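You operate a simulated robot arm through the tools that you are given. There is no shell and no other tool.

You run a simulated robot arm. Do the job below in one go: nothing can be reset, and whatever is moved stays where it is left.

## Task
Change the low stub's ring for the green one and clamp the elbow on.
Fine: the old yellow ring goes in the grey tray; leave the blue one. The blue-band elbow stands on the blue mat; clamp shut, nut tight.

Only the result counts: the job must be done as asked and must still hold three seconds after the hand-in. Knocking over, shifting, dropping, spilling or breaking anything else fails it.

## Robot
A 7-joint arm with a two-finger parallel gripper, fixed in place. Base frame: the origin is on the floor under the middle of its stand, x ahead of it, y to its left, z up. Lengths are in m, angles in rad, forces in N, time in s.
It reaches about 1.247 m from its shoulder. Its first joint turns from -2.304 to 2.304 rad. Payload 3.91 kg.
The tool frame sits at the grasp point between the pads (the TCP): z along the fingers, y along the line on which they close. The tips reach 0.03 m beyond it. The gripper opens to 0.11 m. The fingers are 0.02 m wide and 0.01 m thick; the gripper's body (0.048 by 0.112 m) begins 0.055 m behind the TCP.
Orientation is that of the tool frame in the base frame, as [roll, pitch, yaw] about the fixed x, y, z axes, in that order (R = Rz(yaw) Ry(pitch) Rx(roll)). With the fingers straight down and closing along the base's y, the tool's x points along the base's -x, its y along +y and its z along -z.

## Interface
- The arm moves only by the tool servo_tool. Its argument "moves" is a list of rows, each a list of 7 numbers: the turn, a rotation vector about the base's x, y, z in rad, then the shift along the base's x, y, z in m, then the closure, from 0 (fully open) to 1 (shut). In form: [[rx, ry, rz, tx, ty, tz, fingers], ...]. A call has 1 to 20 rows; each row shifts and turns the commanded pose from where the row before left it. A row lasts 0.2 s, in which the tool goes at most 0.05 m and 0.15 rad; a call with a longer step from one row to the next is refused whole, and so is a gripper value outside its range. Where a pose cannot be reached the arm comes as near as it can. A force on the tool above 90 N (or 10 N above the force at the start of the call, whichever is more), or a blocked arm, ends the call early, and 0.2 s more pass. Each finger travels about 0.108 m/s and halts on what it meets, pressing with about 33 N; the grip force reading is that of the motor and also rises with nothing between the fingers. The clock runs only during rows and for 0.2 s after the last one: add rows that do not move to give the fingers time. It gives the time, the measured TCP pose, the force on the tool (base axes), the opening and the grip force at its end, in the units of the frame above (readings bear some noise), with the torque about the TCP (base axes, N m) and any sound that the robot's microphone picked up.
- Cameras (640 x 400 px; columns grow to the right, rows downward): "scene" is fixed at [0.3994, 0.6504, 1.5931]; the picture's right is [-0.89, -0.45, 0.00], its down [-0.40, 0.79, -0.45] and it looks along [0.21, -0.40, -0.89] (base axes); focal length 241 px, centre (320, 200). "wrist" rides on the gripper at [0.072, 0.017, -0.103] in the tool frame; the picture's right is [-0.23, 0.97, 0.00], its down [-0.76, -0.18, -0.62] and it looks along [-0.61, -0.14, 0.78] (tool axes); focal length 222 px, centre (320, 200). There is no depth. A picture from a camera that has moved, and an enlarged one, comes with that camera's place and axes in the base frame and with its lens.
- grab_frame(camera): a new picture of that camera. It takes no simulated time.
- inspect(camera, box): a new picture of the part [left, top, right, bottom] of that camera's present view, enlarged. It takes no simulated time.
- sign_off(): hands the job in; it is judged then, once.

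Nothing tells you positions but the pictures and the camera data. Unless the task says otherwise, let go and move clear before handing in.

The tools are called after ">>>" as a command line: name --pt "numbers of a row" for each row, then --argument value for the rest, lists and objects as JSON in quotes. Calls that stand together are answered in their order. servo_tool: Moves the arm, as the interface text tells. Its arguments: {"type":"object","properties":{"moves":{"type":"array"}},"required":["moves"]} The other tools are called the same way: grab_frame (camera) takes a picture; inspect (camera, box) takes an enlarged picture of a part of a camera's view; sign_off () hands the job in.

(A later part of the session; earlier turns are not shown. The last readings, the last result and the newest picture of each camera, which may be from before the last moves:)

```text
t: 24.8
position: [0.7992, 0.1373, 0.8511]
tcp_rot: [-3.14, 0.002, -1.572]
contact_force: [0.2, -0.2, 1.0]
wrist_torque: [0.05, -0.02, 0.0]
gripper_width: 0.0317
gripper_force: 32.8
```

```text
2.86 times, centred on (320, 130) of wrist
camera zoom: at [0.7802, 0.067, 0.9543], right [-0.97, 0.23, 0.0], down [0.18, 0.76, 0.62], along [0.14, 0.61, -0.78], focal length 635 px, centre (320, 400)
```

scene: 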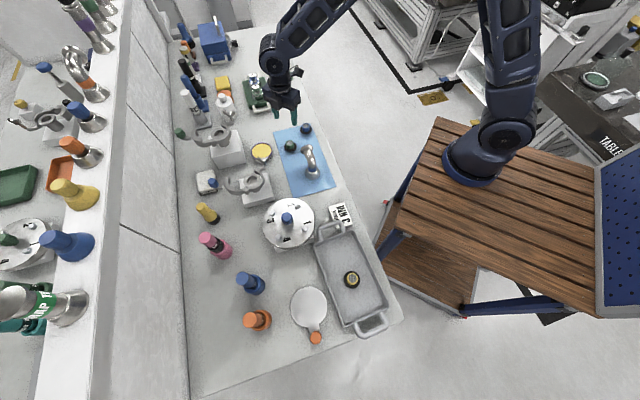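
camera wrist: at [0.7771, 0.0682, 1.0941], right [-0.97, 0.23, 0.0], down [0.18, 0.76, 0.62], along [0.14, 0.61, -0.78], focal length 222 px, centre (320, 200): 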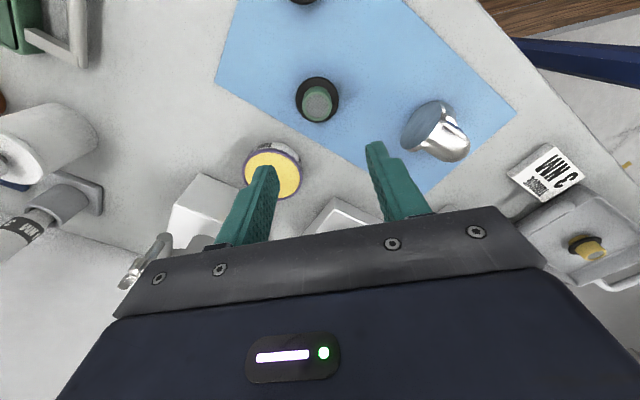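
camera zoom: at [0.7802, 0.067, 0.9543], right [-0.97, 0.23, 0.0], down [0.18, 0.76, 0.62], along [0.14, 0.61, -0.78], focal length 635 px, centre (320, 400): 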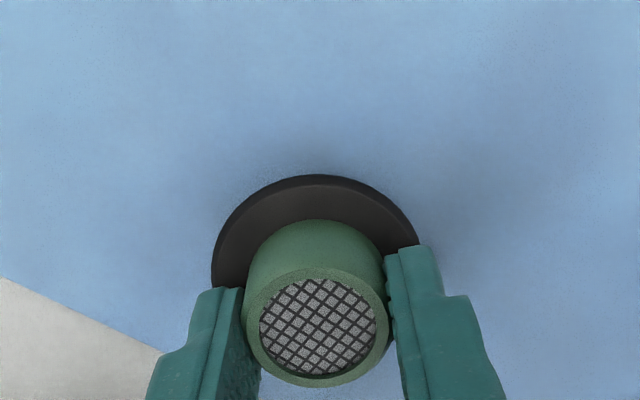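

I hold the green ring. I'll lift it, carry it back over the low stub and turn the tool to the same heading used for the yellow ring.

>>> servo_tool --pt "0 0 0 0 0 0.01 0.8" --pt "0 0 0 0 0 0.03 0.8" --pt "0 0 0 0 0 0.04 0.8" --pt "0 0 0 0 0 0.045 0.8" --pt "0 0 0 0 0 0.045 0.8" --pt "0 0 -0.1309 0.0007 0.0191 0 0.8" --pt "0 0 -0.1309 0.0007 0.0191 0 0.8" --pt "0 0 -0.1309 0.0007 0.0191 0 0.8" --pt "0 0 -0.1309 0.0007 0.0191 0 0.8" --pt "0 0 -0.1309 0.0007 0.0191 0 0.8" --pt "0 0 -0.1309 0.0007 0.0191 0 0.8" --pt "0 0 -0.1309 0.0007 0.0191 0 0.8" --pt "0 0 -0.1309 0.0007 0.0191 0 0.8" --pt "0 0 -0.1309 0.0007 0.0191 0 0.8" --pt "0 0 -0.1309 0.0007 0.0191 0 0.8" --pt "0 0 -0.1309 0.0007 0.0191 0 0.8" --pt "0 0 -0.1309 0.0007 0.0191 0 0.8" --pt "0 0 0 0 0 0 0.8" --pt "0 0 0 0 0 0 0.8"

>>> grab_frame --camera "wrist"

>>> inspect --camera "wrist" --box '[240, 60, 400, 200]'

>>> grab_frame --camera "scene"

```text
t: 28.8
position: [0.8059, 0.3685, 1.0192]
tcp_rot: [3.141, -0.002, 3.141]
contact_force: [-0.3, -0.5, -1.1]
wrist_torque: [0.0, 0.02, -0.02]
gripper_width: 0.0312
gripper_force: 32.7
```

```text
taken
camera wrist: at [0.7336, 0.3867, 1.1241], right [0.23, 0.97, 0.0], down [0.76, -0.18, 0.62], along [0.61, -0.14, -0.78], focal length 222 px, centre (320, 200)
```

wrist: 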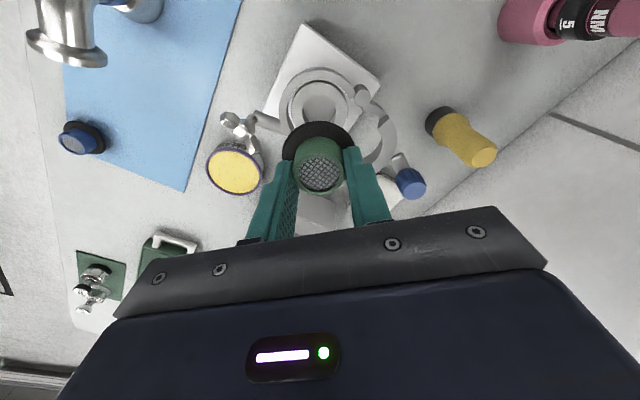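

```text
2.86 times, centred on (320, 130) of wrist
camera zoom: at [0.7336, 0.3867, 1.1241], right [0.23, 0.97, 0.0], down [0.76, -0.18, 0.62], along [0.61, -0.14, -0.78], focal length 635 px, centre (320, 400)
```

zoom: 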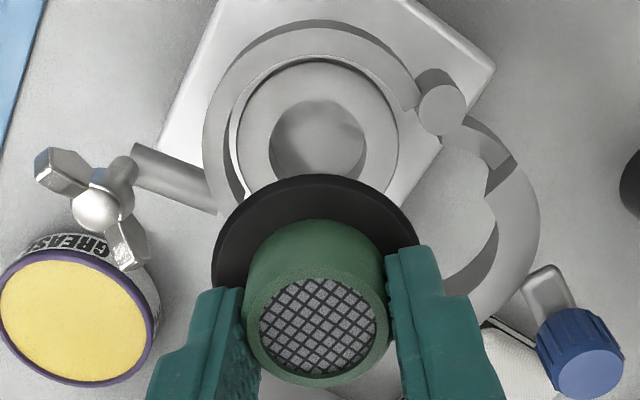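

```text
taken
```

scene: 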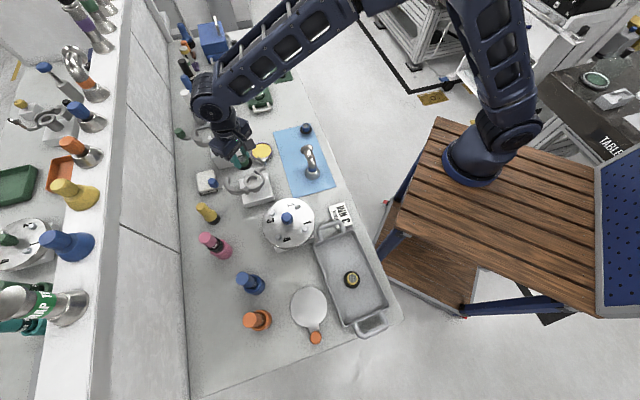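

The green ring is almost right above the stub bore. I'll come down to just above it and compare alignment.

>>> servo_tool --pt "0 0 0 0 0 -0.03 0.8" --pt "0 0 0 0 0 -0.03 0.8" --pt "0 0 0 0 0 -0.01 0.8" --pt "0 0 0 0 0 0 0.8" --pt "0 0 0 0 0 0 0.8"

>>> inspect --camera "wrist" --box '[240, 60, 400, 200]'

>>> inspect --camera "scene" --box '[210, 155, 290, 210]'

```text
t: 30.0
position: [0.8076, 0.3672, 0.9493]
tcp_rot: [-3.141, 0.0, 3.14]
contact_force: [-0.3, -0.3, -1.0]
wrist_torque: [0.0, -0.01, -0.02]
gripper_width: 0.0312
gripper_force: 33.0
```

```text
2.86 times, centred on (320, 130) of wrist
camera zoom: at [0.7341, 0.385, 1.0534], right [0.23, 0.97, 0.0], down [0.76, -0.18, 0.62], along [0.61, -0.14, -0.78], focal length 635 px, centre (320, 400)
```

zoom: 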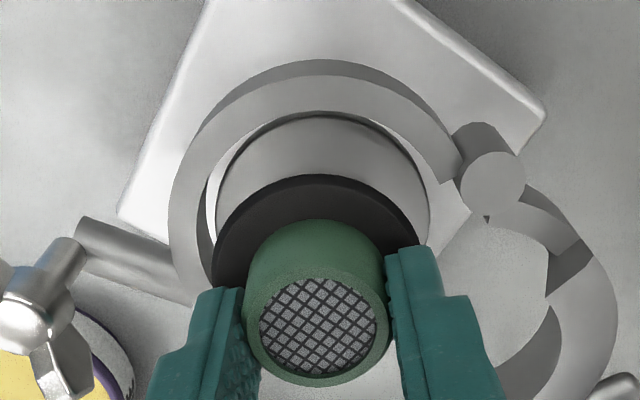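

```text
7.27 times, centred on (250, 182) of scene
camera zoom: at [0.3994, 0.6504, 1.5931], right [-0.89, -0.45, 0.0], down [-0.4, 0.79, -0.45], along [0.21, -0.4, -0.89], focal length 1750 px, centre (829, 327)
```

zoom: 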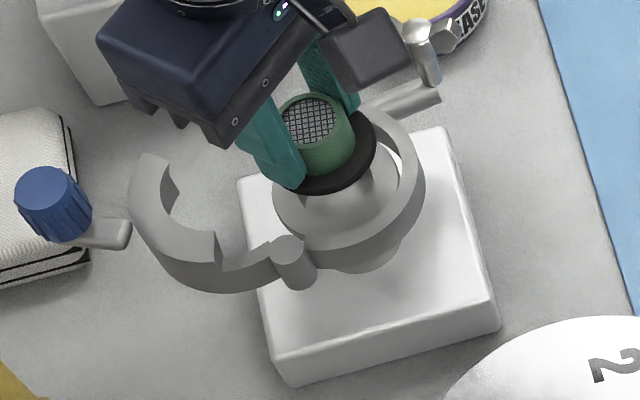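

The ring needs about 1.4 mm more in +y to centre on the flange. I'll correct that and lower gently, watching force.

>>> servo_tool --pt "0 0 0 0 0.0014 0 0.8" --pt "0 0 0 0 0 -0.006 0.8" --pt "0 0 0 0 0 -0.004 0.8" --pt "0 0 0 0 0 0 0.8"

>>> inspect --camera "wrist" --box '[240, 60, 400, 200]'

>>> inspect --camera "scene" --box '[230, 160, 280, 200]'

```text
t: 31.0
position: [0.8076, 0.3687, 0.9389]
tcp_rot: [3.141, -0.001, 3.141]
contact_force: [-1.1, -0.4, -0.9]
wrist_torque: [0.02, 0.01, 0.0]
gripper_width: 0.0313
gripper_force: 33.0
```

```text
2.86 times, centred on (320, 130) of wrist
camera zoom: at [0.7339, 0.3868, 1.0427], right [0.23, 0.97, 0.0], down [0.76, -0.18, 0.62], along [0.61, -0.14, -0.78], focal length 635 px, centre (320, 400)
```

zoom: 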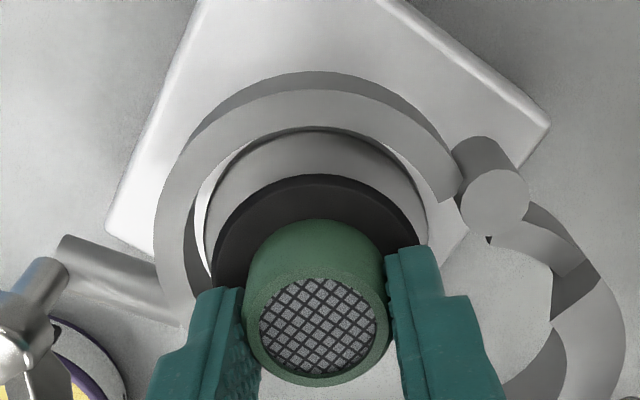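

```text
10.00 times, centred on (255, 180) of scene
camera zoom: at [0.3994, 0.6504, 1.5931], right [-0.89, -0.45, 0.0], down [-0.4, 0.79, -0.45], along [0.21, -0.4, -0.89], focal length 2406 px, centre (970, 400)
```

zoom: 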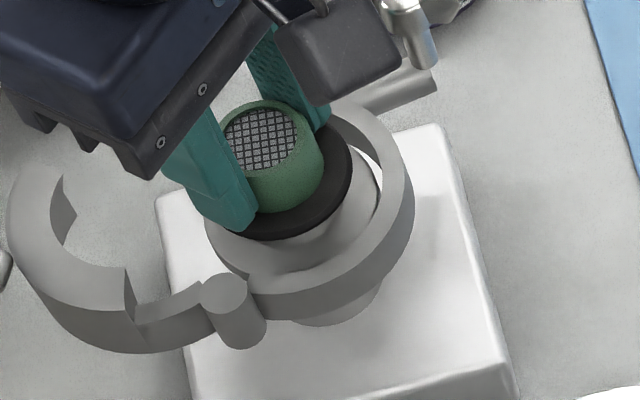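

>>> servo_tool --pt "0 0 0 0 0 -0.005 0.8" --pt "0 0 0 0 0 0 0.8"

>>> inspect --camera "wrist" --box '[240, 60, 400, 200]'

>>> inspect --camera "scene" --box '[230, 160, 280, 200]'

```text
t: 31.6
position: [0.8072, 0.3681, 0.934]
tcp_rot: [3.14, 0.0, -3.141]
contact_force: [-0.5, 0.3, -0.9]
wrist_torque: [-0.03, 0.01, -0.02]
gripper_width: 0.0314
gripper_force: 32.4
```

```text
2.86 times, centred on (320, 130) of wrist
camera zoom: at [0.7339, 0.3865, 1.0383], right [0.23, 0.97, 0.0], down [0.76, -0.18, 0.62], along [0.61, -0.14, -0.78], focal length 635 px, centre (320, 400)
```

zoom: 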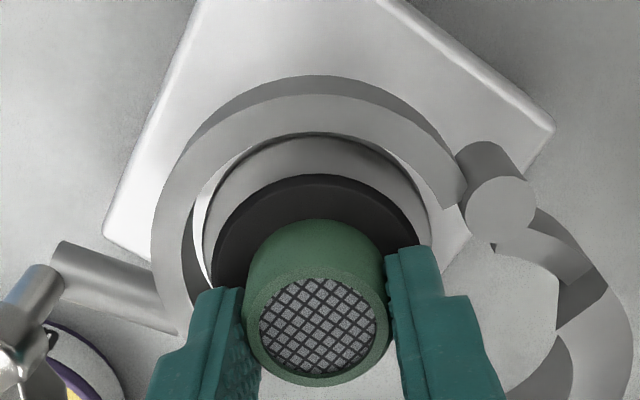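

```text
10.00 times, centred on (255, 180) of scene
camera zoom: at [0.3994, 0.6504, 1.5931], right [-0.89, -0.45, 0.0], down [-0.4, 0.79, -0.45], along [0.21, -0.4, -0.89], focal length 2406 px, centre (970, 400)
```

zoom: 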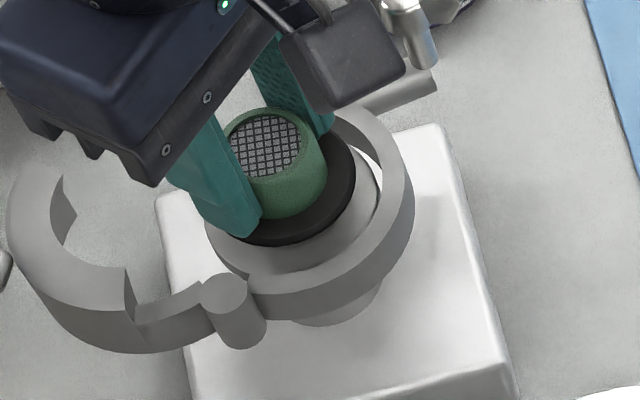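

>>> servo_tool --pt "0 0 0 0 0 -0.004 0.8" --pt "0 0 0 0 0 0 0.8"

>>> inspect --camera "scene" --box '[230, 160, 280, 200]'

>>> inspect --camera "wrist" --box '[240, 60, 400, 200]'

```text
t: 32.2
position: [0.8072, 0.3681, 0.9306]
tcp_rot: [3.141, 0.0, 3.14]
contact_force: [0.1, 0.0, -0.4]
wrist_torque: [0.02, -0.01, 0.0]
gripper_width: 0.0314
gripper_force: 32.9
```

```text
10.00 times, centred on (255, 180) of scene
camera zoom: at [0.3994, 0.6504, 1.5931], right [-0.89, -0.45, 0.0], down [-0.4, 0.79, -0.45], along [0.21, -0.4, -0.89], focal length 2406 px, centre (970, 400)
```

zoom: 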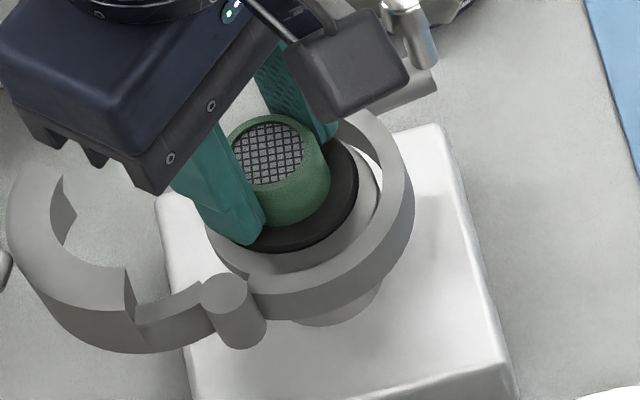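

```text
2.86 times, centred on (320, 130) of wrist
camera zoom: at [0.7337, 0.3867, 1.0341], right [0.23, 0.97, 0.0], down [0.76, -0.18, 0.62], along [0.61, -0.14, -0.78], focal length 635 px, centre (320, 400)
```

zoom: 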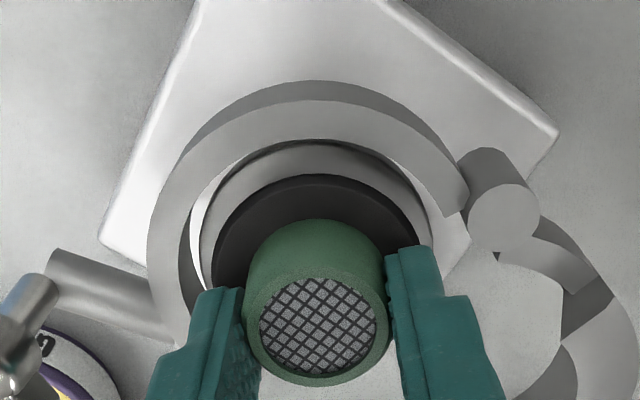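

>>> servo_tool --pt "0 0 0 0.0015 0 0 0.8" --pt "0 0 0 0 0 -0.004 0.8" --pt "0 0 0 0 0 0 0.8"

>>> inspect --camera "wrist" --box '[240, 60, 400, 200]'

>>> inspect --camera "scene" --box '[230, 160, 280, 200]'

```text
t: 33.0
position: [0.8081, 0.3694, 0.9257]
tcp_rot: [-3.141, 0.0, 3.141]
contact_force: [0.5, 0.4, -1.5]
wrist_torque: [0.02, 0.03, 0.0]
gripper_width: 0.0311
gripper_force: 32.8
```

```text
2.86 times, centred on (320, 130) of wrist
camera zoom: at [0.735, 0.3874, 1.0307], right [0.23, 0.97, 0.0], down [0.76, -0.18, 0.62], along [0.61, -0.14, -0.78], focal length 635 px, centre (320, 400)
```

zoom: 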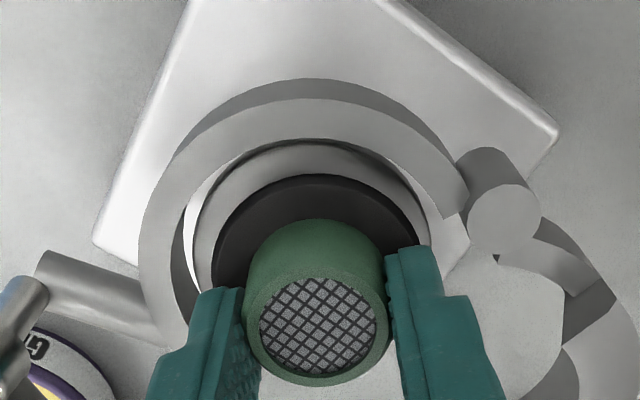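

```text
10.00 times, centred on (255, 180) of scene
camera zoom: at [0.3994, 0.6504, 1.5931], right [-0.89, -0.45, 0.0], down [-0.4, 0.79, -0.45], along [0.21, -0.4, -0.89], focal length 2406 px, centre (970, 400)
```

zoom: 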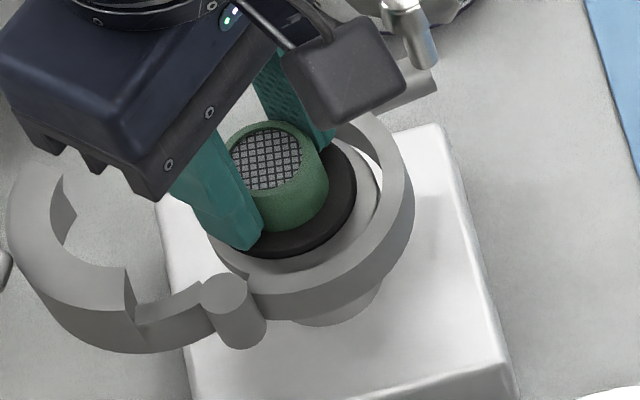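

>>> servo_tool --pt "0 0 0 0 -0.0006 0 0.8" --pt "0 0 0 0 0 -0.003 0.8" --pt "0 0 0 0 0 0 0.8"

>>> inspect --camera "wrist" --box '[240, 60, 400, 200]'

>>> inspect --camera "scene" --box '[230, 160, 280, 200]'

```text
t: 33.8
position: [0.808, 0.3681, 0.9237]
tcp_rot: [-3.141, -0.001, -3.141]
contact_force: [0.3, 0.7, 0.2]
wrist_torque: [0.02, 0.03, 0.02]
gripper_width: 0.0316
gripper_force: 32.4
```

```text
2.86 times, centred on (320, 130) of wrist
camera zoom: at [0.7345, 0.3871, 1.0278], right [0.23, 0.97, 0.0], down [0.76, -0.18, 0.62], along [0.61, -0.14, -0.78], focal length 635 px, centre (320, 400)
```

zoom: 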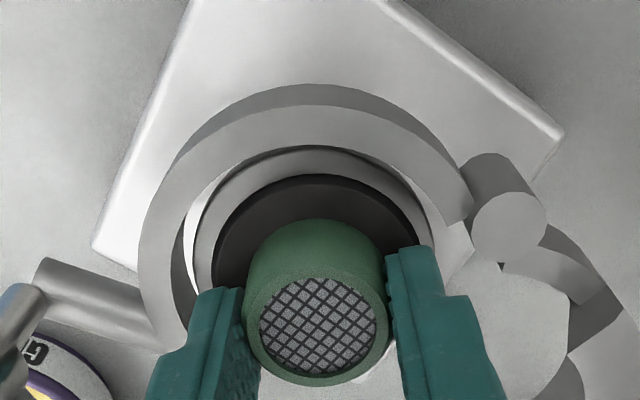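

```text
10.00 times, centred on (255, 180) of scene
camera zoom: at [0.3994, 0.6504, 1.5931], right [-0.89, -0.45, 0.0], down [-0.4, 0.79, -0.45], along [0.21, -0.4, -0.89], focal length 2406 px, centre (970, 400)
```

zoom: 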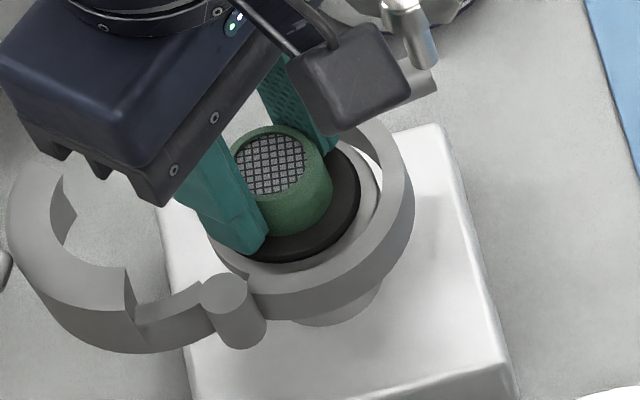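

>>> servo_tool --pt "0 0 0 0 0 -0.003 0.8" --pt "0 0 0 0 0 0 0.8"

>>> inspect --camera "wrist" --box '[240, 60, 400, 200]'

>>> inspect --camera "scene" --box '[230, 160, 280, 200]'

```text
t: 34.4
position: [0.8078, 0.3686, 0.9216]
tcp_rot: [-3.139, 0.0, 3.141]
contact_force: [-0.5, -0.8, -1.2]
wrist_torque: [-0.04, 0.0, 0.0]
gripper_width: 0.0315
gripper_force: 33.3
```

```text
2.86 times, centred on (320, 130) of wrist
camera zoom: at [0.7342, 0.3867, 1.0249], right [0.23, 0.97, 0.0], down [0.76, -0.18, 0.62], along [0.61, -0.14, -0.78], focal length 635 px, centre (320, 400)
```

zoom: 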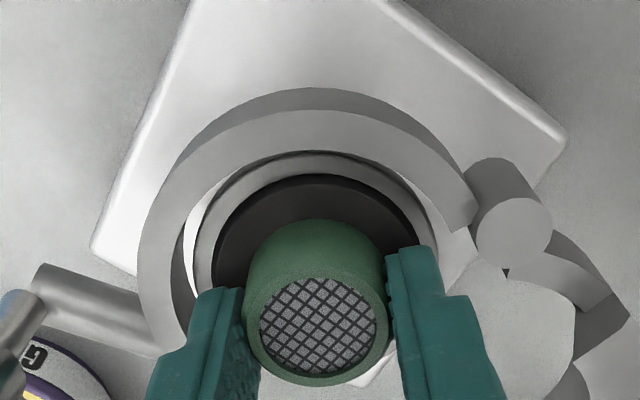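

```text
10.00 times, centred on (255, 180) of scene
camera zoom: at [0.3994, 0.6504, 1.5931], right [-0.89, -0.45, 0.0], down [-0.4, 0.79, -0.45], along [0.21, -0.4, -0.89], focal length 2406 px, centre (970, 400)
```

zoom: 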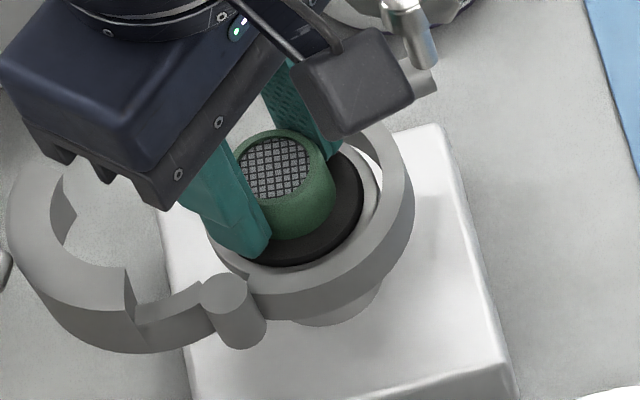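

>>> servo_tool --pt "0 0 0 0.0008 0 -0.002 0.8" --pt "0 0 0 0 0 -0.002 0.8" --pt "0 0 0 0 0 0 0.8"

>>> inspect --camera "wrist" --box '[240, 60, 400, 200]'

>>> inspect --camera "scene" --box '[230, 160, 280, 200]'

```text
t: 35.2
position: [0.8088, 0.3683, 0.9204]
tcp_rot: [3.14, 0.003, 3.14]
contact_force: [-4.5, 1.0, 38.8]
wrist_torque: [-0.11, 0.2, 0.06]
gripper_width: 0.0313
gripper_force: 32.8
```

```text
2.86 times, centred on (320, 130) of wrist
camera zoom: at [0.7351, 0.3866, 1.0237], right [0.23, 0.97, 0.0], down [0.76, -0.18, 0.63], along [0.61, -0.14, -0.78], focal length 635 px, centre (320, 400)
```

zoom: 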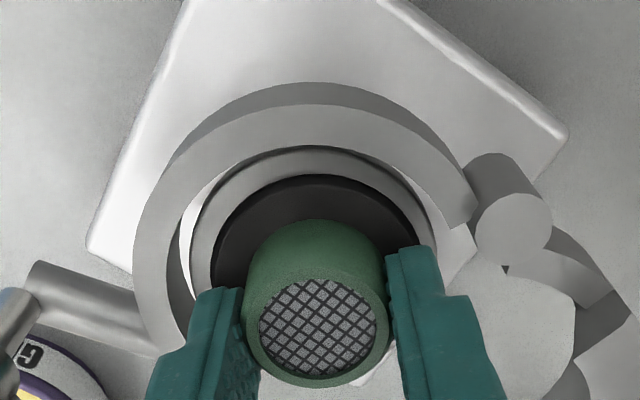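

```text
10.00 times, centred on (255, 180) of scene
camera zoom: at [0.3994, 0.6504, 1.5931], right [-0.89, -0.45, 0.0], down [-0.4, 0.79, -0.45], along [0.21, -0.4, -0.89], focal length 2406 px, centre (970, 400)
```

zoom: 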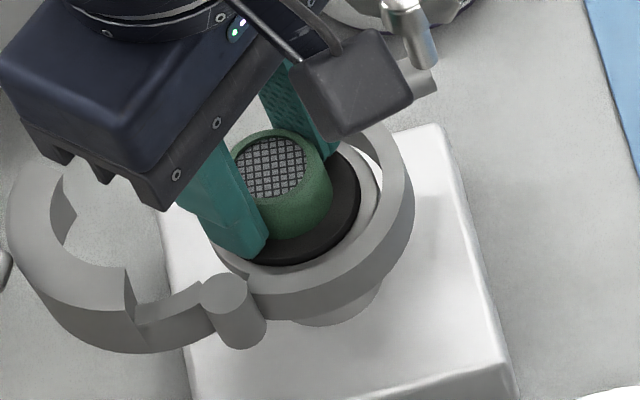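

Contact at the expected seating height suggests the ring has seated. I'll ease off, open a little, rise and look.

>>> servo_tool --pt "0 0 0 0 0 0.0015 0.8" --pt "0 0 0 0 0 0 0.68" --pt "0 0 0 0 0 0 0.636" --pt "0 0 0 0 0 0 0.636" --pt "0 0 0 0 0 0.02 0.636" --pt "0 0 0 0 0 0.03 0.636" --pt "0 0 0 0 0 0.03 0.5" --pt "0 0 0 0 0 0 0.45"

>>> inspect --camera "wrist" --box '[220, 30, 420, 160]'

>>> inspect --camera "scene" --box '[210, 155, 290, 210]'

```text
t: 37.0
position: [0.8082, 0.3674, 0.9982]
tcp_rot: [3.141, 0.0, -3.14]
contact_force: [-0.5, -0.6, 0.0]
wrist_torque: [0.0, 0.01, 0.02]
gripper_width: 0.0604
gripper_force: 0.0
```

```text
3.08 times, centred on (320, 95) of wrist
camera zoom: at [0.7346, 0.386, 1.1026], right [0.23, 0.97, 0.0], down [0.76, -0.18, 0.62], along [0.61, -0.14, -0.78], focal length 684 px, centre (320, 523)
```

zoom: 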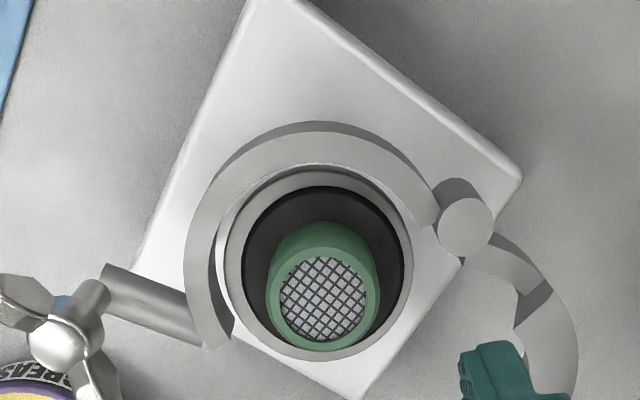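

```text
7.27 times, centred on (250, 182) of scene
camera zoom: at [0.3994, 0.6504, 1.5931], right [-0.89, -0.45, 0.0], down [-0.4, 0.79, -0.45], along [0.21, -0.4, -0.89], focal length 1750 px, centre (829, 327)
```

zoom: 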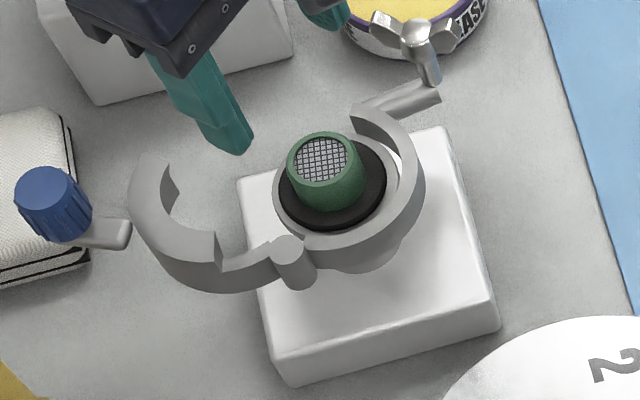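

The green ring is seated just as the yellow one was. Now I'll go above the elbow to measure it.

>>> servo_tool --pt "0 0 0 0 0 0.04 0.2" --pt "0 0 0 -0.0256 -0.0354 0.005 0" --pt "0 0 0 -0.0256 -0.0354 0.005 0" --pt "0 0 0 -0.0256 -0.0354 0.005 0" --pt "0 0 0 -0.0256 -0.0354 0.005 0" --pt "0 0 0 -0.0256 -0.0354 0.005 0" --pt "0 0 0 0 0 0 0" --pt "0 0 0 0 0 0 0"

>>> grab_frame --camera "wrist"

>>> inspect --camera "wrist" --box '[230, 20, 410, 180]'

>>> inspect --camera "scene" --box '[270, 130, 350, 200]'

```text
t: 38.8
position: [0.6813, 0.19, 1.0622]
tcp_rot: [3.141, 0.0, -3.141]
contact_force: [-0.3, 0.0, 0.0]
wrist_torque: [-0.02, -0.03, 0.02]
gripper_width: 0.1099
gripper_force: 0.1
```

```text
taken
camera wrist: at [0.6084, 0.2085, 1.1667], right [0.23, 0.97, 0.0], down [0.76, -0.18, 0.62], along [0.61, -0.14, -0.78], focal length 222 px, centre (320, 200)
```

wrist: 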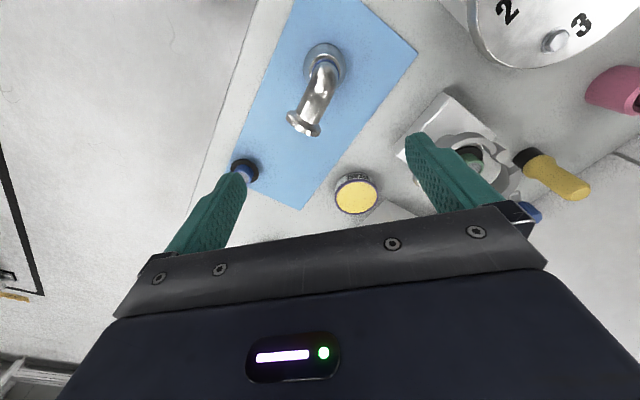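

```text
2.50 times, centred on (320, 100) of wrist
camera zoom: at [0.6084, 0.2085, 1.1667], right [0.23, 0.97, 0.0], down [0.76, -0.18, 0.62], along [0.61, -0.14, -0.78], focal length 555 px, centre (320, 450)
```

zoom: 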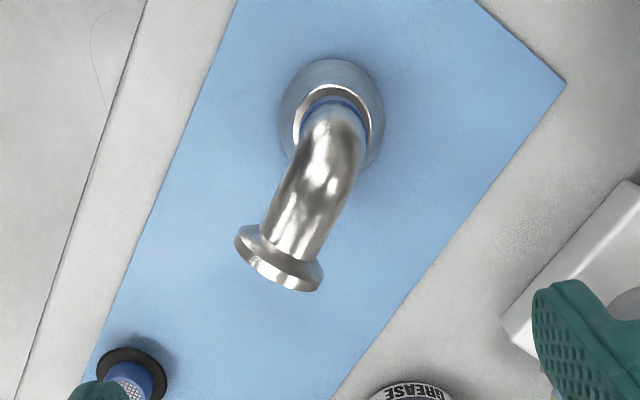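

```text
5.71 times, centred on (310, 165) of scene
camera zoom: at [0.3994, 0.6504, 1.5931], right [-0.89, -0.45, 0.0], down [-0.4, 0.79, -0.45], along [0.21, -0.4, -0.89], focal length 1375 px, centre (377, 400)
```

zoom: 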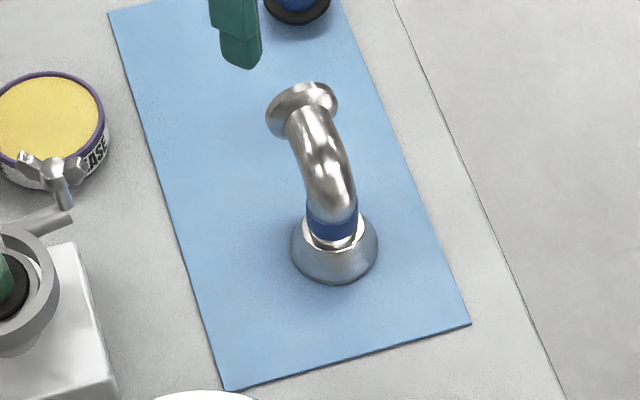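

The elbow's branch points at about -41° and its leg axis is near (0.657, 0.203). I'll turn the tool so the fingers close across the bend plane, and hover just above it.

>>> servo_tool --pt "0 0 -0.1193 -0.0025 0.0008 -0.01 0" --pt "0 0 -0.1193 -0.0025 0.0008 -0.01 0" --pt "0 0 -0.1193 -0.0025 0.0008 -0.01 0.1" --pt "0 0 -0.1193 -0.0025 0.0008 -0.01 0.2" --pt "0 0 -0.1193 -0.0025 0.0008 -0.01 0.3" --pt "0 0 -0.1193 -0.0023 0.001 -0.01 0.3" --pt "0 0 0 0 0 0 0.3" --pt "0 0 0 0 0 0 0.3"

>>> grab_frame --camera "wrist"

>>> inspect --camera "wrist" --box '[220, 20, 420, 190]'

>>> inspect --camera "scene" --box '[270, 120, 350, 190]'

```text
t: 40.6
position: [0.6654, 0.1978, 1.003]
tcp_rot: [3.141, 0.0, 2.424]
contact_force: [-0.1, 0.6, -0.5]
wrist_torque: [-0.02, 0.01, 0.03]
gripper_width: 0.0771
gripper_force: 0.1
```

```text
taken
camera wrist: at [0.6216, 0.2589, 1.1073], right [0.81, 0.58, 0.0], down [0.46, -0.63, 0.62], along [0.36, -0.51, -0.78], focal length 222 px, centre (320, 200)
```

wrist: 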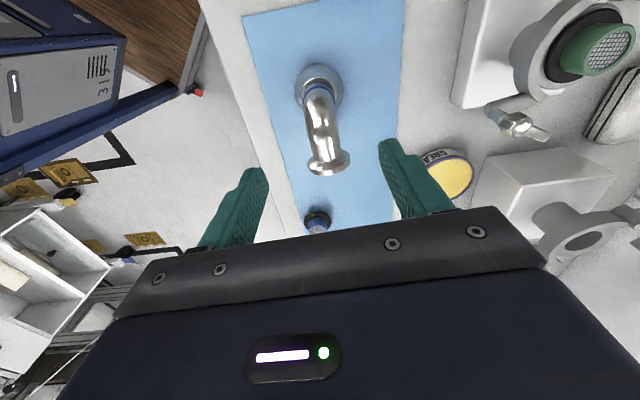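

```text
2.35 times, centred on (320, 105) of wrist
camera zoom: at [0.6216, 0.2589, 1.1073], right [0.81, 0.58, 0.0], down [0.46, -0.63, 0.62], along [0.36, -0.51, -0.78], focal length 523 px, centre (320, 424)
```

zoom: 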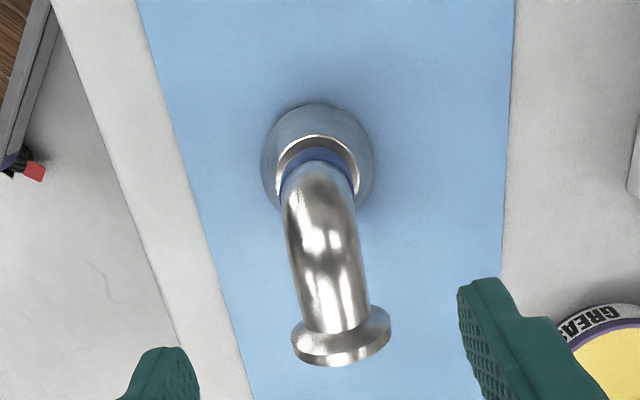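

```text
5.71 times, centred on (310, 155) of scene
camera zoom: at [0.3994, 0.6504, 1.5931], right [-0.89, -0.45, 0.0], down [-0.4, 0.79, -0.45], along [0.21, -0.4, -0.89], focal length 1375 px, centre (377, 457)
```

zoom: 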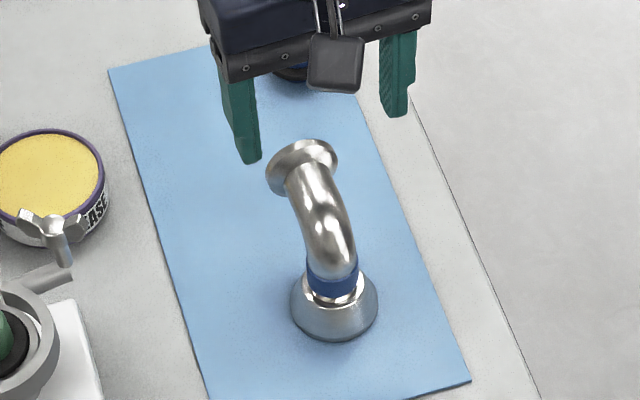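

The fingers are centred on the bend to within a millimetre. I'll descend around it in two steps.

>>> servo_tool --pt "0 0 0 0 0 -0.03 0.35" --pt "0 0 0 0 0 -0.03 0.4" --pt "0 0 0 0 0 -0.03 0.4" --pt "0 0 0 0 0 -0.01 0.4" --pt "0 0 0 0 0 0 0.4" --pt "0 0 0 0 0 0 0.4"

>>> inspect --camera "wrist" --box '[220, 40, 420, 210]'

>>> inspect --camera "scene" --box '[270, 120, 350, 190]'

```text
t: 42.0
position: [0.664, 0.1975, 0.9032]
tcp_rot: [3.141, 0.001, 2.427]
contact_force: [0.1, 0.2, -0.4]
wrist_torque: [0.04, 0.0, 0.0]
gripper_width: 0.0659
gripper_force: 0.0
```

```text
2.35 times, centred on (320, 125) of wrist
camera zoom: at [0.6206, 0.2583, 1.0077], right [0.81, 0.59, 0.0], down [0.46, -0.63, 0.62], along [0.36, -0.51, -0.78], focal length 523 px, centre (320, 376)
```

zoom: 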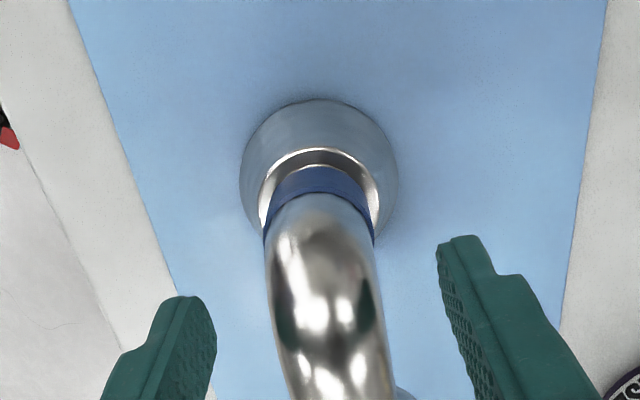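

```text
5.71 times, centred on (310, 155) of scene
camera zoom: at [0.3994, 0.6504, 1.5931], right [-0.89, -0.45, 0.0], down [-0.4, 0.79, -0.45], along [0.21, -0.4, -0.89], focal length 1375 px, centre (377, 457)
```

zoom: 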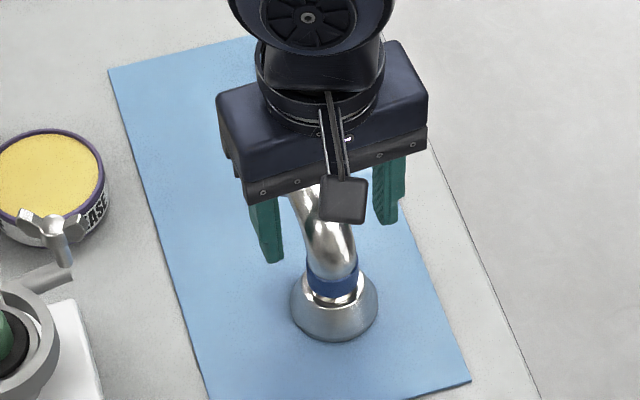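

>>> servo_tool --pt "0 0 0 0.0028 -0.0014 -0.011 0.4" --pt "0 0 0 0 0 -0.01 0.4" --pt "0 0 0 0 0 -0.01 0.4" --pt "0 0 0 0 0 0 0.4" --pt "0 0 0 0 0 0 0.4"

>>> inspect --camera "wrist" --box '[220, 40, 420, 210]'

>>> inspect --camera "scene" --box '[270, 120, 350, 190]'

```text
t: 43.2
position: [0.6686, 0.1967, 0.872]
tcp_rot: [-3.14, 0.001, 2.425]
contact_force: [0.1, 0.0, 0.1]
wrist_torque: [-0.02, 0.01, 0.0]
gripper_width: 0.066
gripper_force: 0.1
```

```text
2.35 times, centred on (320, 125) of wrist
camera zoom: at [0.6241, 0.2572, 0.9763], right [0.81, 0.59, 0.0], down [0.46, -0.63, 0.62], along [0.36, -0.51, -0.78], focal length 523 px, centre (320, 376)
```

zoom: 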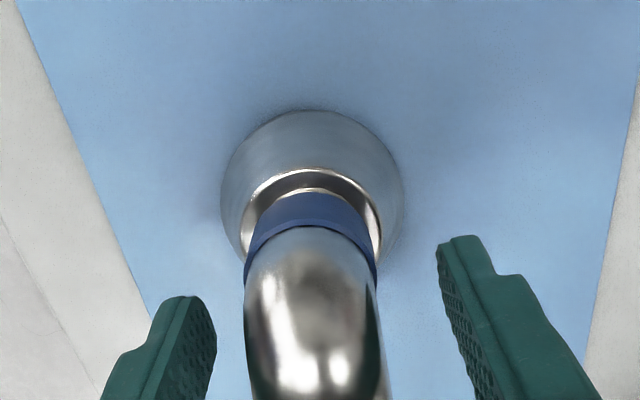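

```text
5.71 times, centred on (310, 155) of scene
camera zoom: at [0.3994, 0.6504, 1.5931], right [-0.89, -0.45, 0.0], down [-0.4, 0.79, -0.45], along [0.21, -0.4, -0.89], focal length 1375 px, centre (377, 457)
```

zoom: 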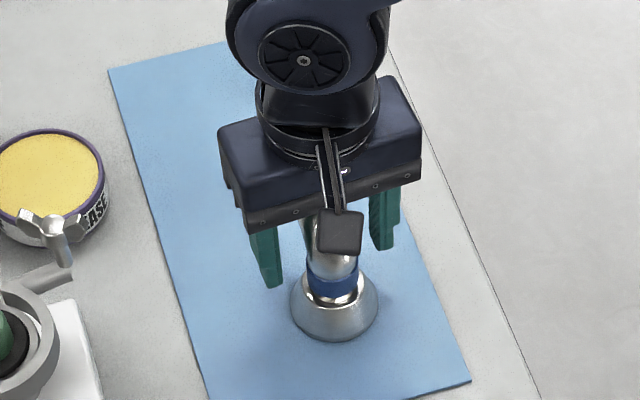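

Well centred; I'll close on the bend.

>>> servo_tool --pt "0 0 0 0 0 0 0.55" --pt "0 0 0 0 0 0 0.65" --pt "0 0 0 0 0 0 0.75" --pt "0 0 0 0 0 0 0.8" --pt "0 0 0 0 0 0 0.8"

>>> inspect --camera "wrist" --box '[220, 40, 420, 210]'

```text
t: 44.4
position: [0.6683, 0.1956, 0.8725]
tcp_rot: [-3.141, 0.0, 2.426]
contact_force: [1.0, 0.3, 0.7]
wrist_torque: [0.1, -0.1, 0.01]
gripper_width: 0.0316
gripper_force: 33.1
```

```text
2.35 times, centred on (320, 125) of wrist
camera zoom: at [0.6241, 0.2572, 0.9764], right [0.81, 0.59, 0.0], down [0.46, -0.63, 0.62], along [0.36, -0.51, -0.78], focal length 523 px, centre (320, 376)
```

zoom: 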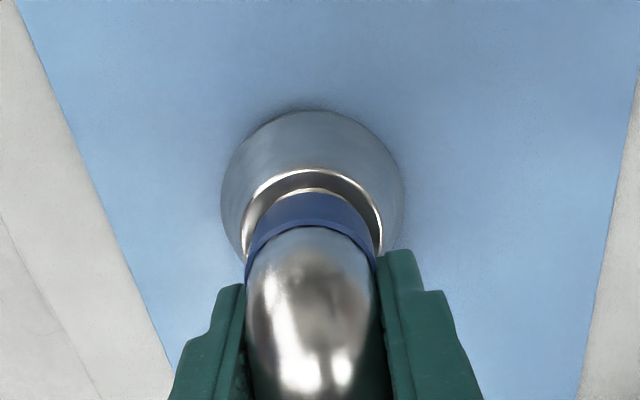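

>>> servo_tool --pt "0 0 0 0 0 0.01 0.8" --pt "0 0 0 0 0 0.02 0.8" --pt "0 0 0 0 0 0.02 0.8" --pt "0 0 0 0 0 0 0.8"

>>> inspect --camera "wrist" --box '[220, 40, 420, 210]'

>>> inspect --camera "scene" --box '[270, 120, 350, 190]'

```text
t: 45.4
position: [0.6695, 0.1943, 0.9235]
tcp_rot: [3.141, -0.001, 2.427]
contact_force: [0.3, -0.1, -1.5]
wrist_torque: [-0.01, 0.04, 0.01]
gripper_width: 0.0317
gripper_force: 32.6
```

```text
2.35 times, centred on (320, 125) of wrist
camera zoom: at [0.6245, 0.2568, 1.0275], right [0.81, 0.59, 0.0], down [0.46, -0.63, 0.62], along [0.36, -0.51, -0.78], focal length 523 px, centre (320, 376)
```

zoom: 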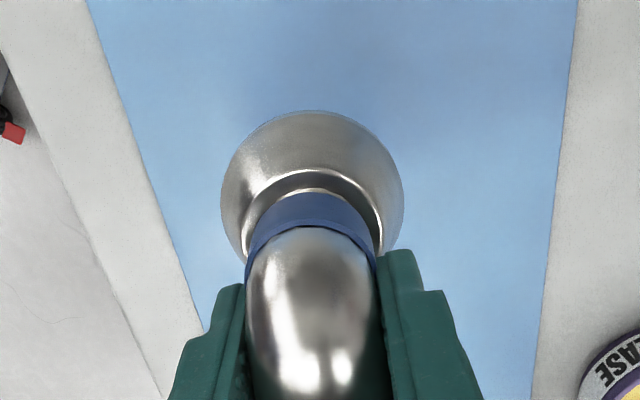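

```text
5.71 times, centred on (310, 155) of scene
camera zoom: at [0.3994, 0.6504, 1.5931], right [-0.89, -0.45, 0.0], down [-0.4, 0.79, -0.45], along [0.21, -0.4, -0.89], focal length 1375 px, centre (377, 457)
```

zoom: 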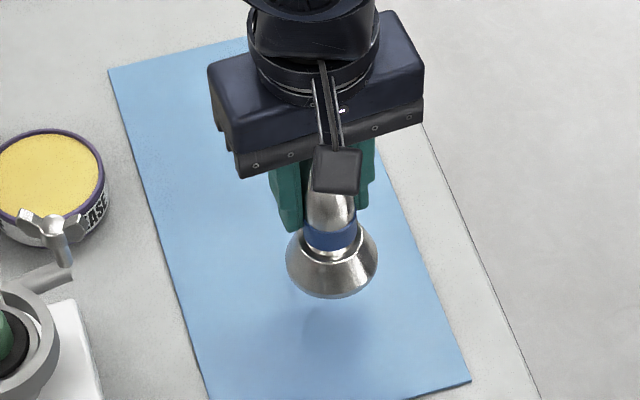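

The elbow is held upright. I'll raise it, then carry it towards the low stub while turning so its branch will point to about +100°, away from the nut and the knob.

>>> servo_tool --pt "0 0 0 0 0 0.04 0.8" --pt "0 0 0 0 0 0.04 0.8" --pt "0 0 0 0 0 0.03 0.8" --pt "0 0 0.1295 0.00706 0.00965 0 0.8" --pt "0 0 0.1295 0.00706 0.00965 0 0.8" --pt "0 0 0.1295 0.00706 0.00965 0 0.8" --pt "0 0 0.1295 0.00706 0.00965 0 0.8" --pt "0 0 0.1295 0.00706 0.00965 0 0.8" --pt "0 0 0.1295 0.00706 0.00965 0 0.8" --pt "0 0 0.1295 0.00706 0.00965 0 0.8" --pt "0 0 0.1295 0.00706 0.00965 0 0.8" --pt "0 0 0.1295 0.00706 0.00965 0 0.8" --pt "0 0 0 0 0 0 0.8"

>>> grab_frame --camera "scene"

>>> grab_frame --camera "wrist"

```text
t: 48.2
position: [0.7327, 0.282, 1.0312]
tcp_rot: [3.14, 0.002, -2.692]
contact_force: [-0.1, -0.2, -2.2]
wrist_torque: [0.02, 0.02, 0.02]
gripper_width: 0.0315
gripper_force: 32.9
```

```text
taken
```

scene: 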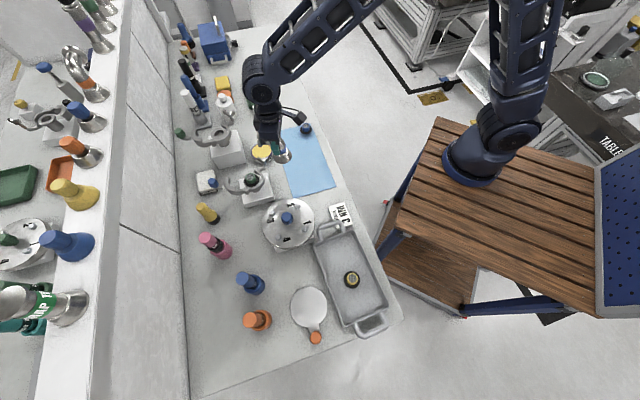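

```text
taken
camera wrist: at [0.6599, 0.2678, 1.1355], right [-0.22, 0.98, 0.0], down [0.76, 0.17, 0.62], along [0.61, 0.14, -0.78], focal length 222 px, centre (320, 200)
```

wrist: 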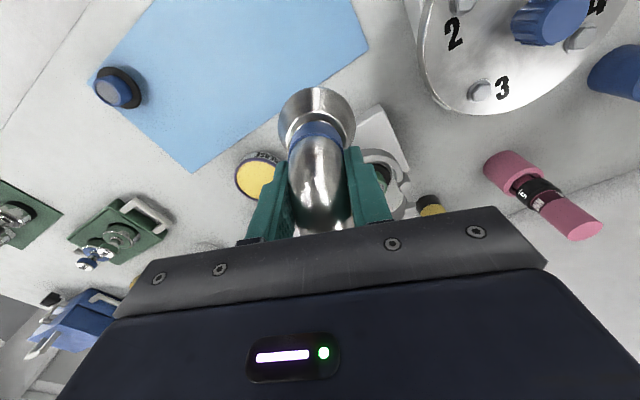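

>>> servo_tool --pt "0 0 0.1295 0.00706 0.00965 0 0.8" --pt "0 0 0.1295 0.00706 0.00965 0 0.8" --pt "0 0 0.1295 0.00706 0.00965 0 0.8" --pt "0 0 0.1295 0.00706 0.00965 0 0.8" --pt "0 0 0.1295 0.00706 0.00965 0 0.8" --pt "0 0 0.1295 0.00706 0.00965 0 0.8" --pt "0 0 0.1295 0.00706 0.00965 0 0.8" --pt "0 0 0.1295 0.00706 0.00965 0 0.8" --pt "0 0 0.1295 0.00706 0.00965 0 0.8" --pt "0 0 0.1295 0.00706 0.00965 0 0.8" --pt "0 0 0 0 0 0 0.8" --pt "0 0 0 0 0 0 0.8"

>>> inspect --camera "scene" --box '[205, 130, 305, 210]'

>>> grab_frame --camera "wrist"

>>> inspect --camera "wrist" --box '[220, 40, 420, 210]'

```text
t: 50.8
position: [0.8026, 0.3799, 1.0306]
tcp_rot: [3.141, 0.001, -1.396]
contact_force: [-0.2, -0.1, -3.1]
wrist_torque: [-0.01, 0.01, 0.0]
gripper_width: 0.0316
gripper_force: 33.1
```

```text
5.00 times, centred on (255, 170) of scene
camera zoom: at [0.3994, 0.6504, 1.5931], right [-0.89, -0.45, 0.0], down [-0.4, 0.79, -0.45], along [0.21, -0.4, -0.89], focal length 1203 px, centre (645, 350)
```

zoom: 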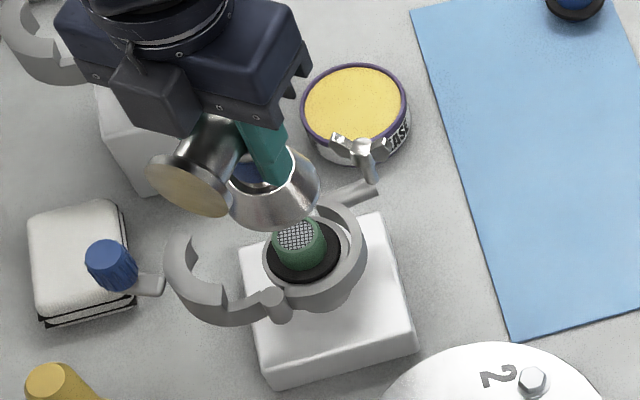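

```text
taken
camera wrist: at [0.7985, 0.3075, 1.1348], right [-1.0, 0.05, 0.0], down [0.04, 0.78, 0.62], along [0.03, 0.62, -0.78], focal length 222 px, centre (320, 200)
```

wrist: 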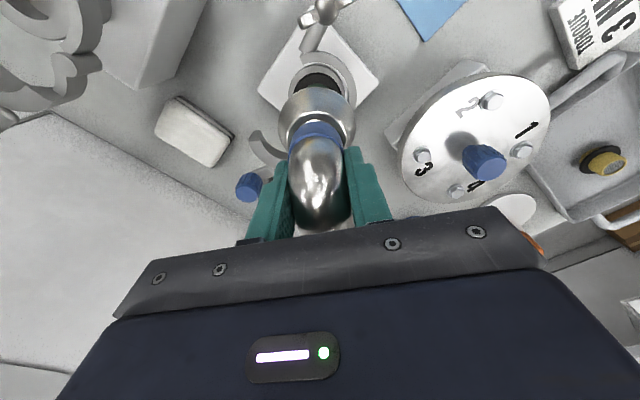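

```text
2.35 times, centred on (320, 125) of wrist
camera zoom: at [0.7985, 0.3075, 1.1348], right [-1.0, 0.05, 0.0], down [0.04, 0.78, 0.62], along [0.03, 0.62, -0.78], focal length 523 px, centre (320, 376)
```

zoom: 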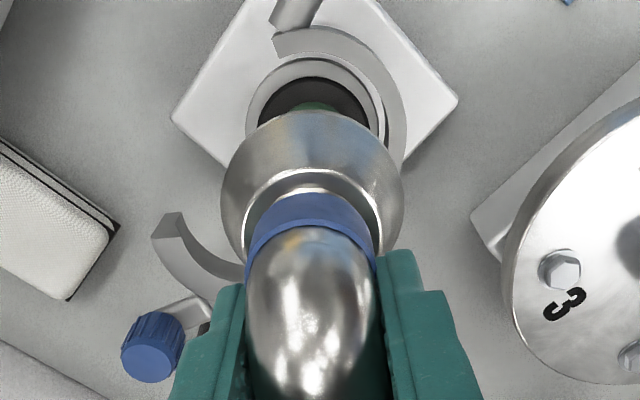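

The elbow flange is about 3 mm too far in +y over the stub. I'll descend part way, let the arm settle and recheck.

>>> servo_tool --pt "0 0 0 0 -0.001 -0.015 0.8" --pt "0 0 0 0 0 -0.015 0.8" --pt "0 0 0 0 0 0 0.8" --pt "0 0 0 0 0 0 0.8"

>>> inspect --camera "wrist" --box '[220, 40, 420, 210]'

>>> inspect --camera "scene" --box '[225, 150, 285, 200]'

```text
t: 51.8
position: [0.8026, 0.3799, 1.0027]
tcp_rot: [-3.14, -0.001, -1.398]
contact_force: [0.2, 0.7, -2.6]
wrist_torque: [0.0, 0.02, 0.02]
gripper_width: 0.0318
gripper_force: 33.0
```

```text
2.35 times, centred on (320, 125) of wrist
camera zoom: at [0.7981, 0.3066, 1.1061], right [-1.0, 0.06, 0.0], down [0.04, 0.78, 0.62], along [0.03, 0.62, -0.78], focal length 523 px, centre (320, 376)
```

zoom: 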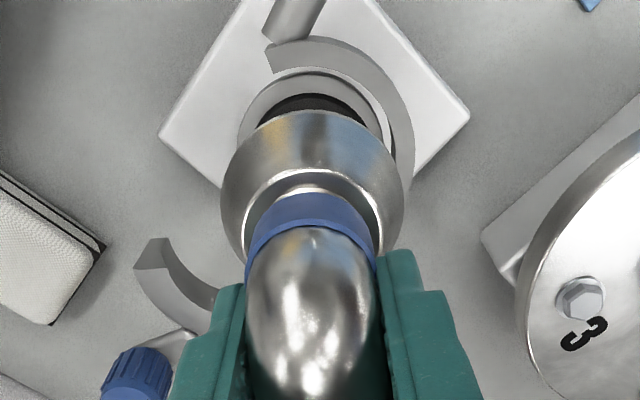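

```text
8.00 times, centred on (255, 175) of scene
camera zoom: at [0.3994, 0.6504, 1.5931], right [-0.89, -0.45, 0.0], down [-0.4, 0.79, -0.45], along [0.21, -0.4, -0.89], focal length 1924 px, centre (840, 400)
```

zoom: 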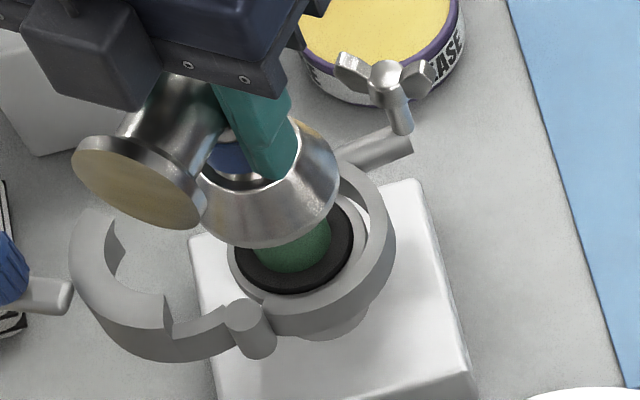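

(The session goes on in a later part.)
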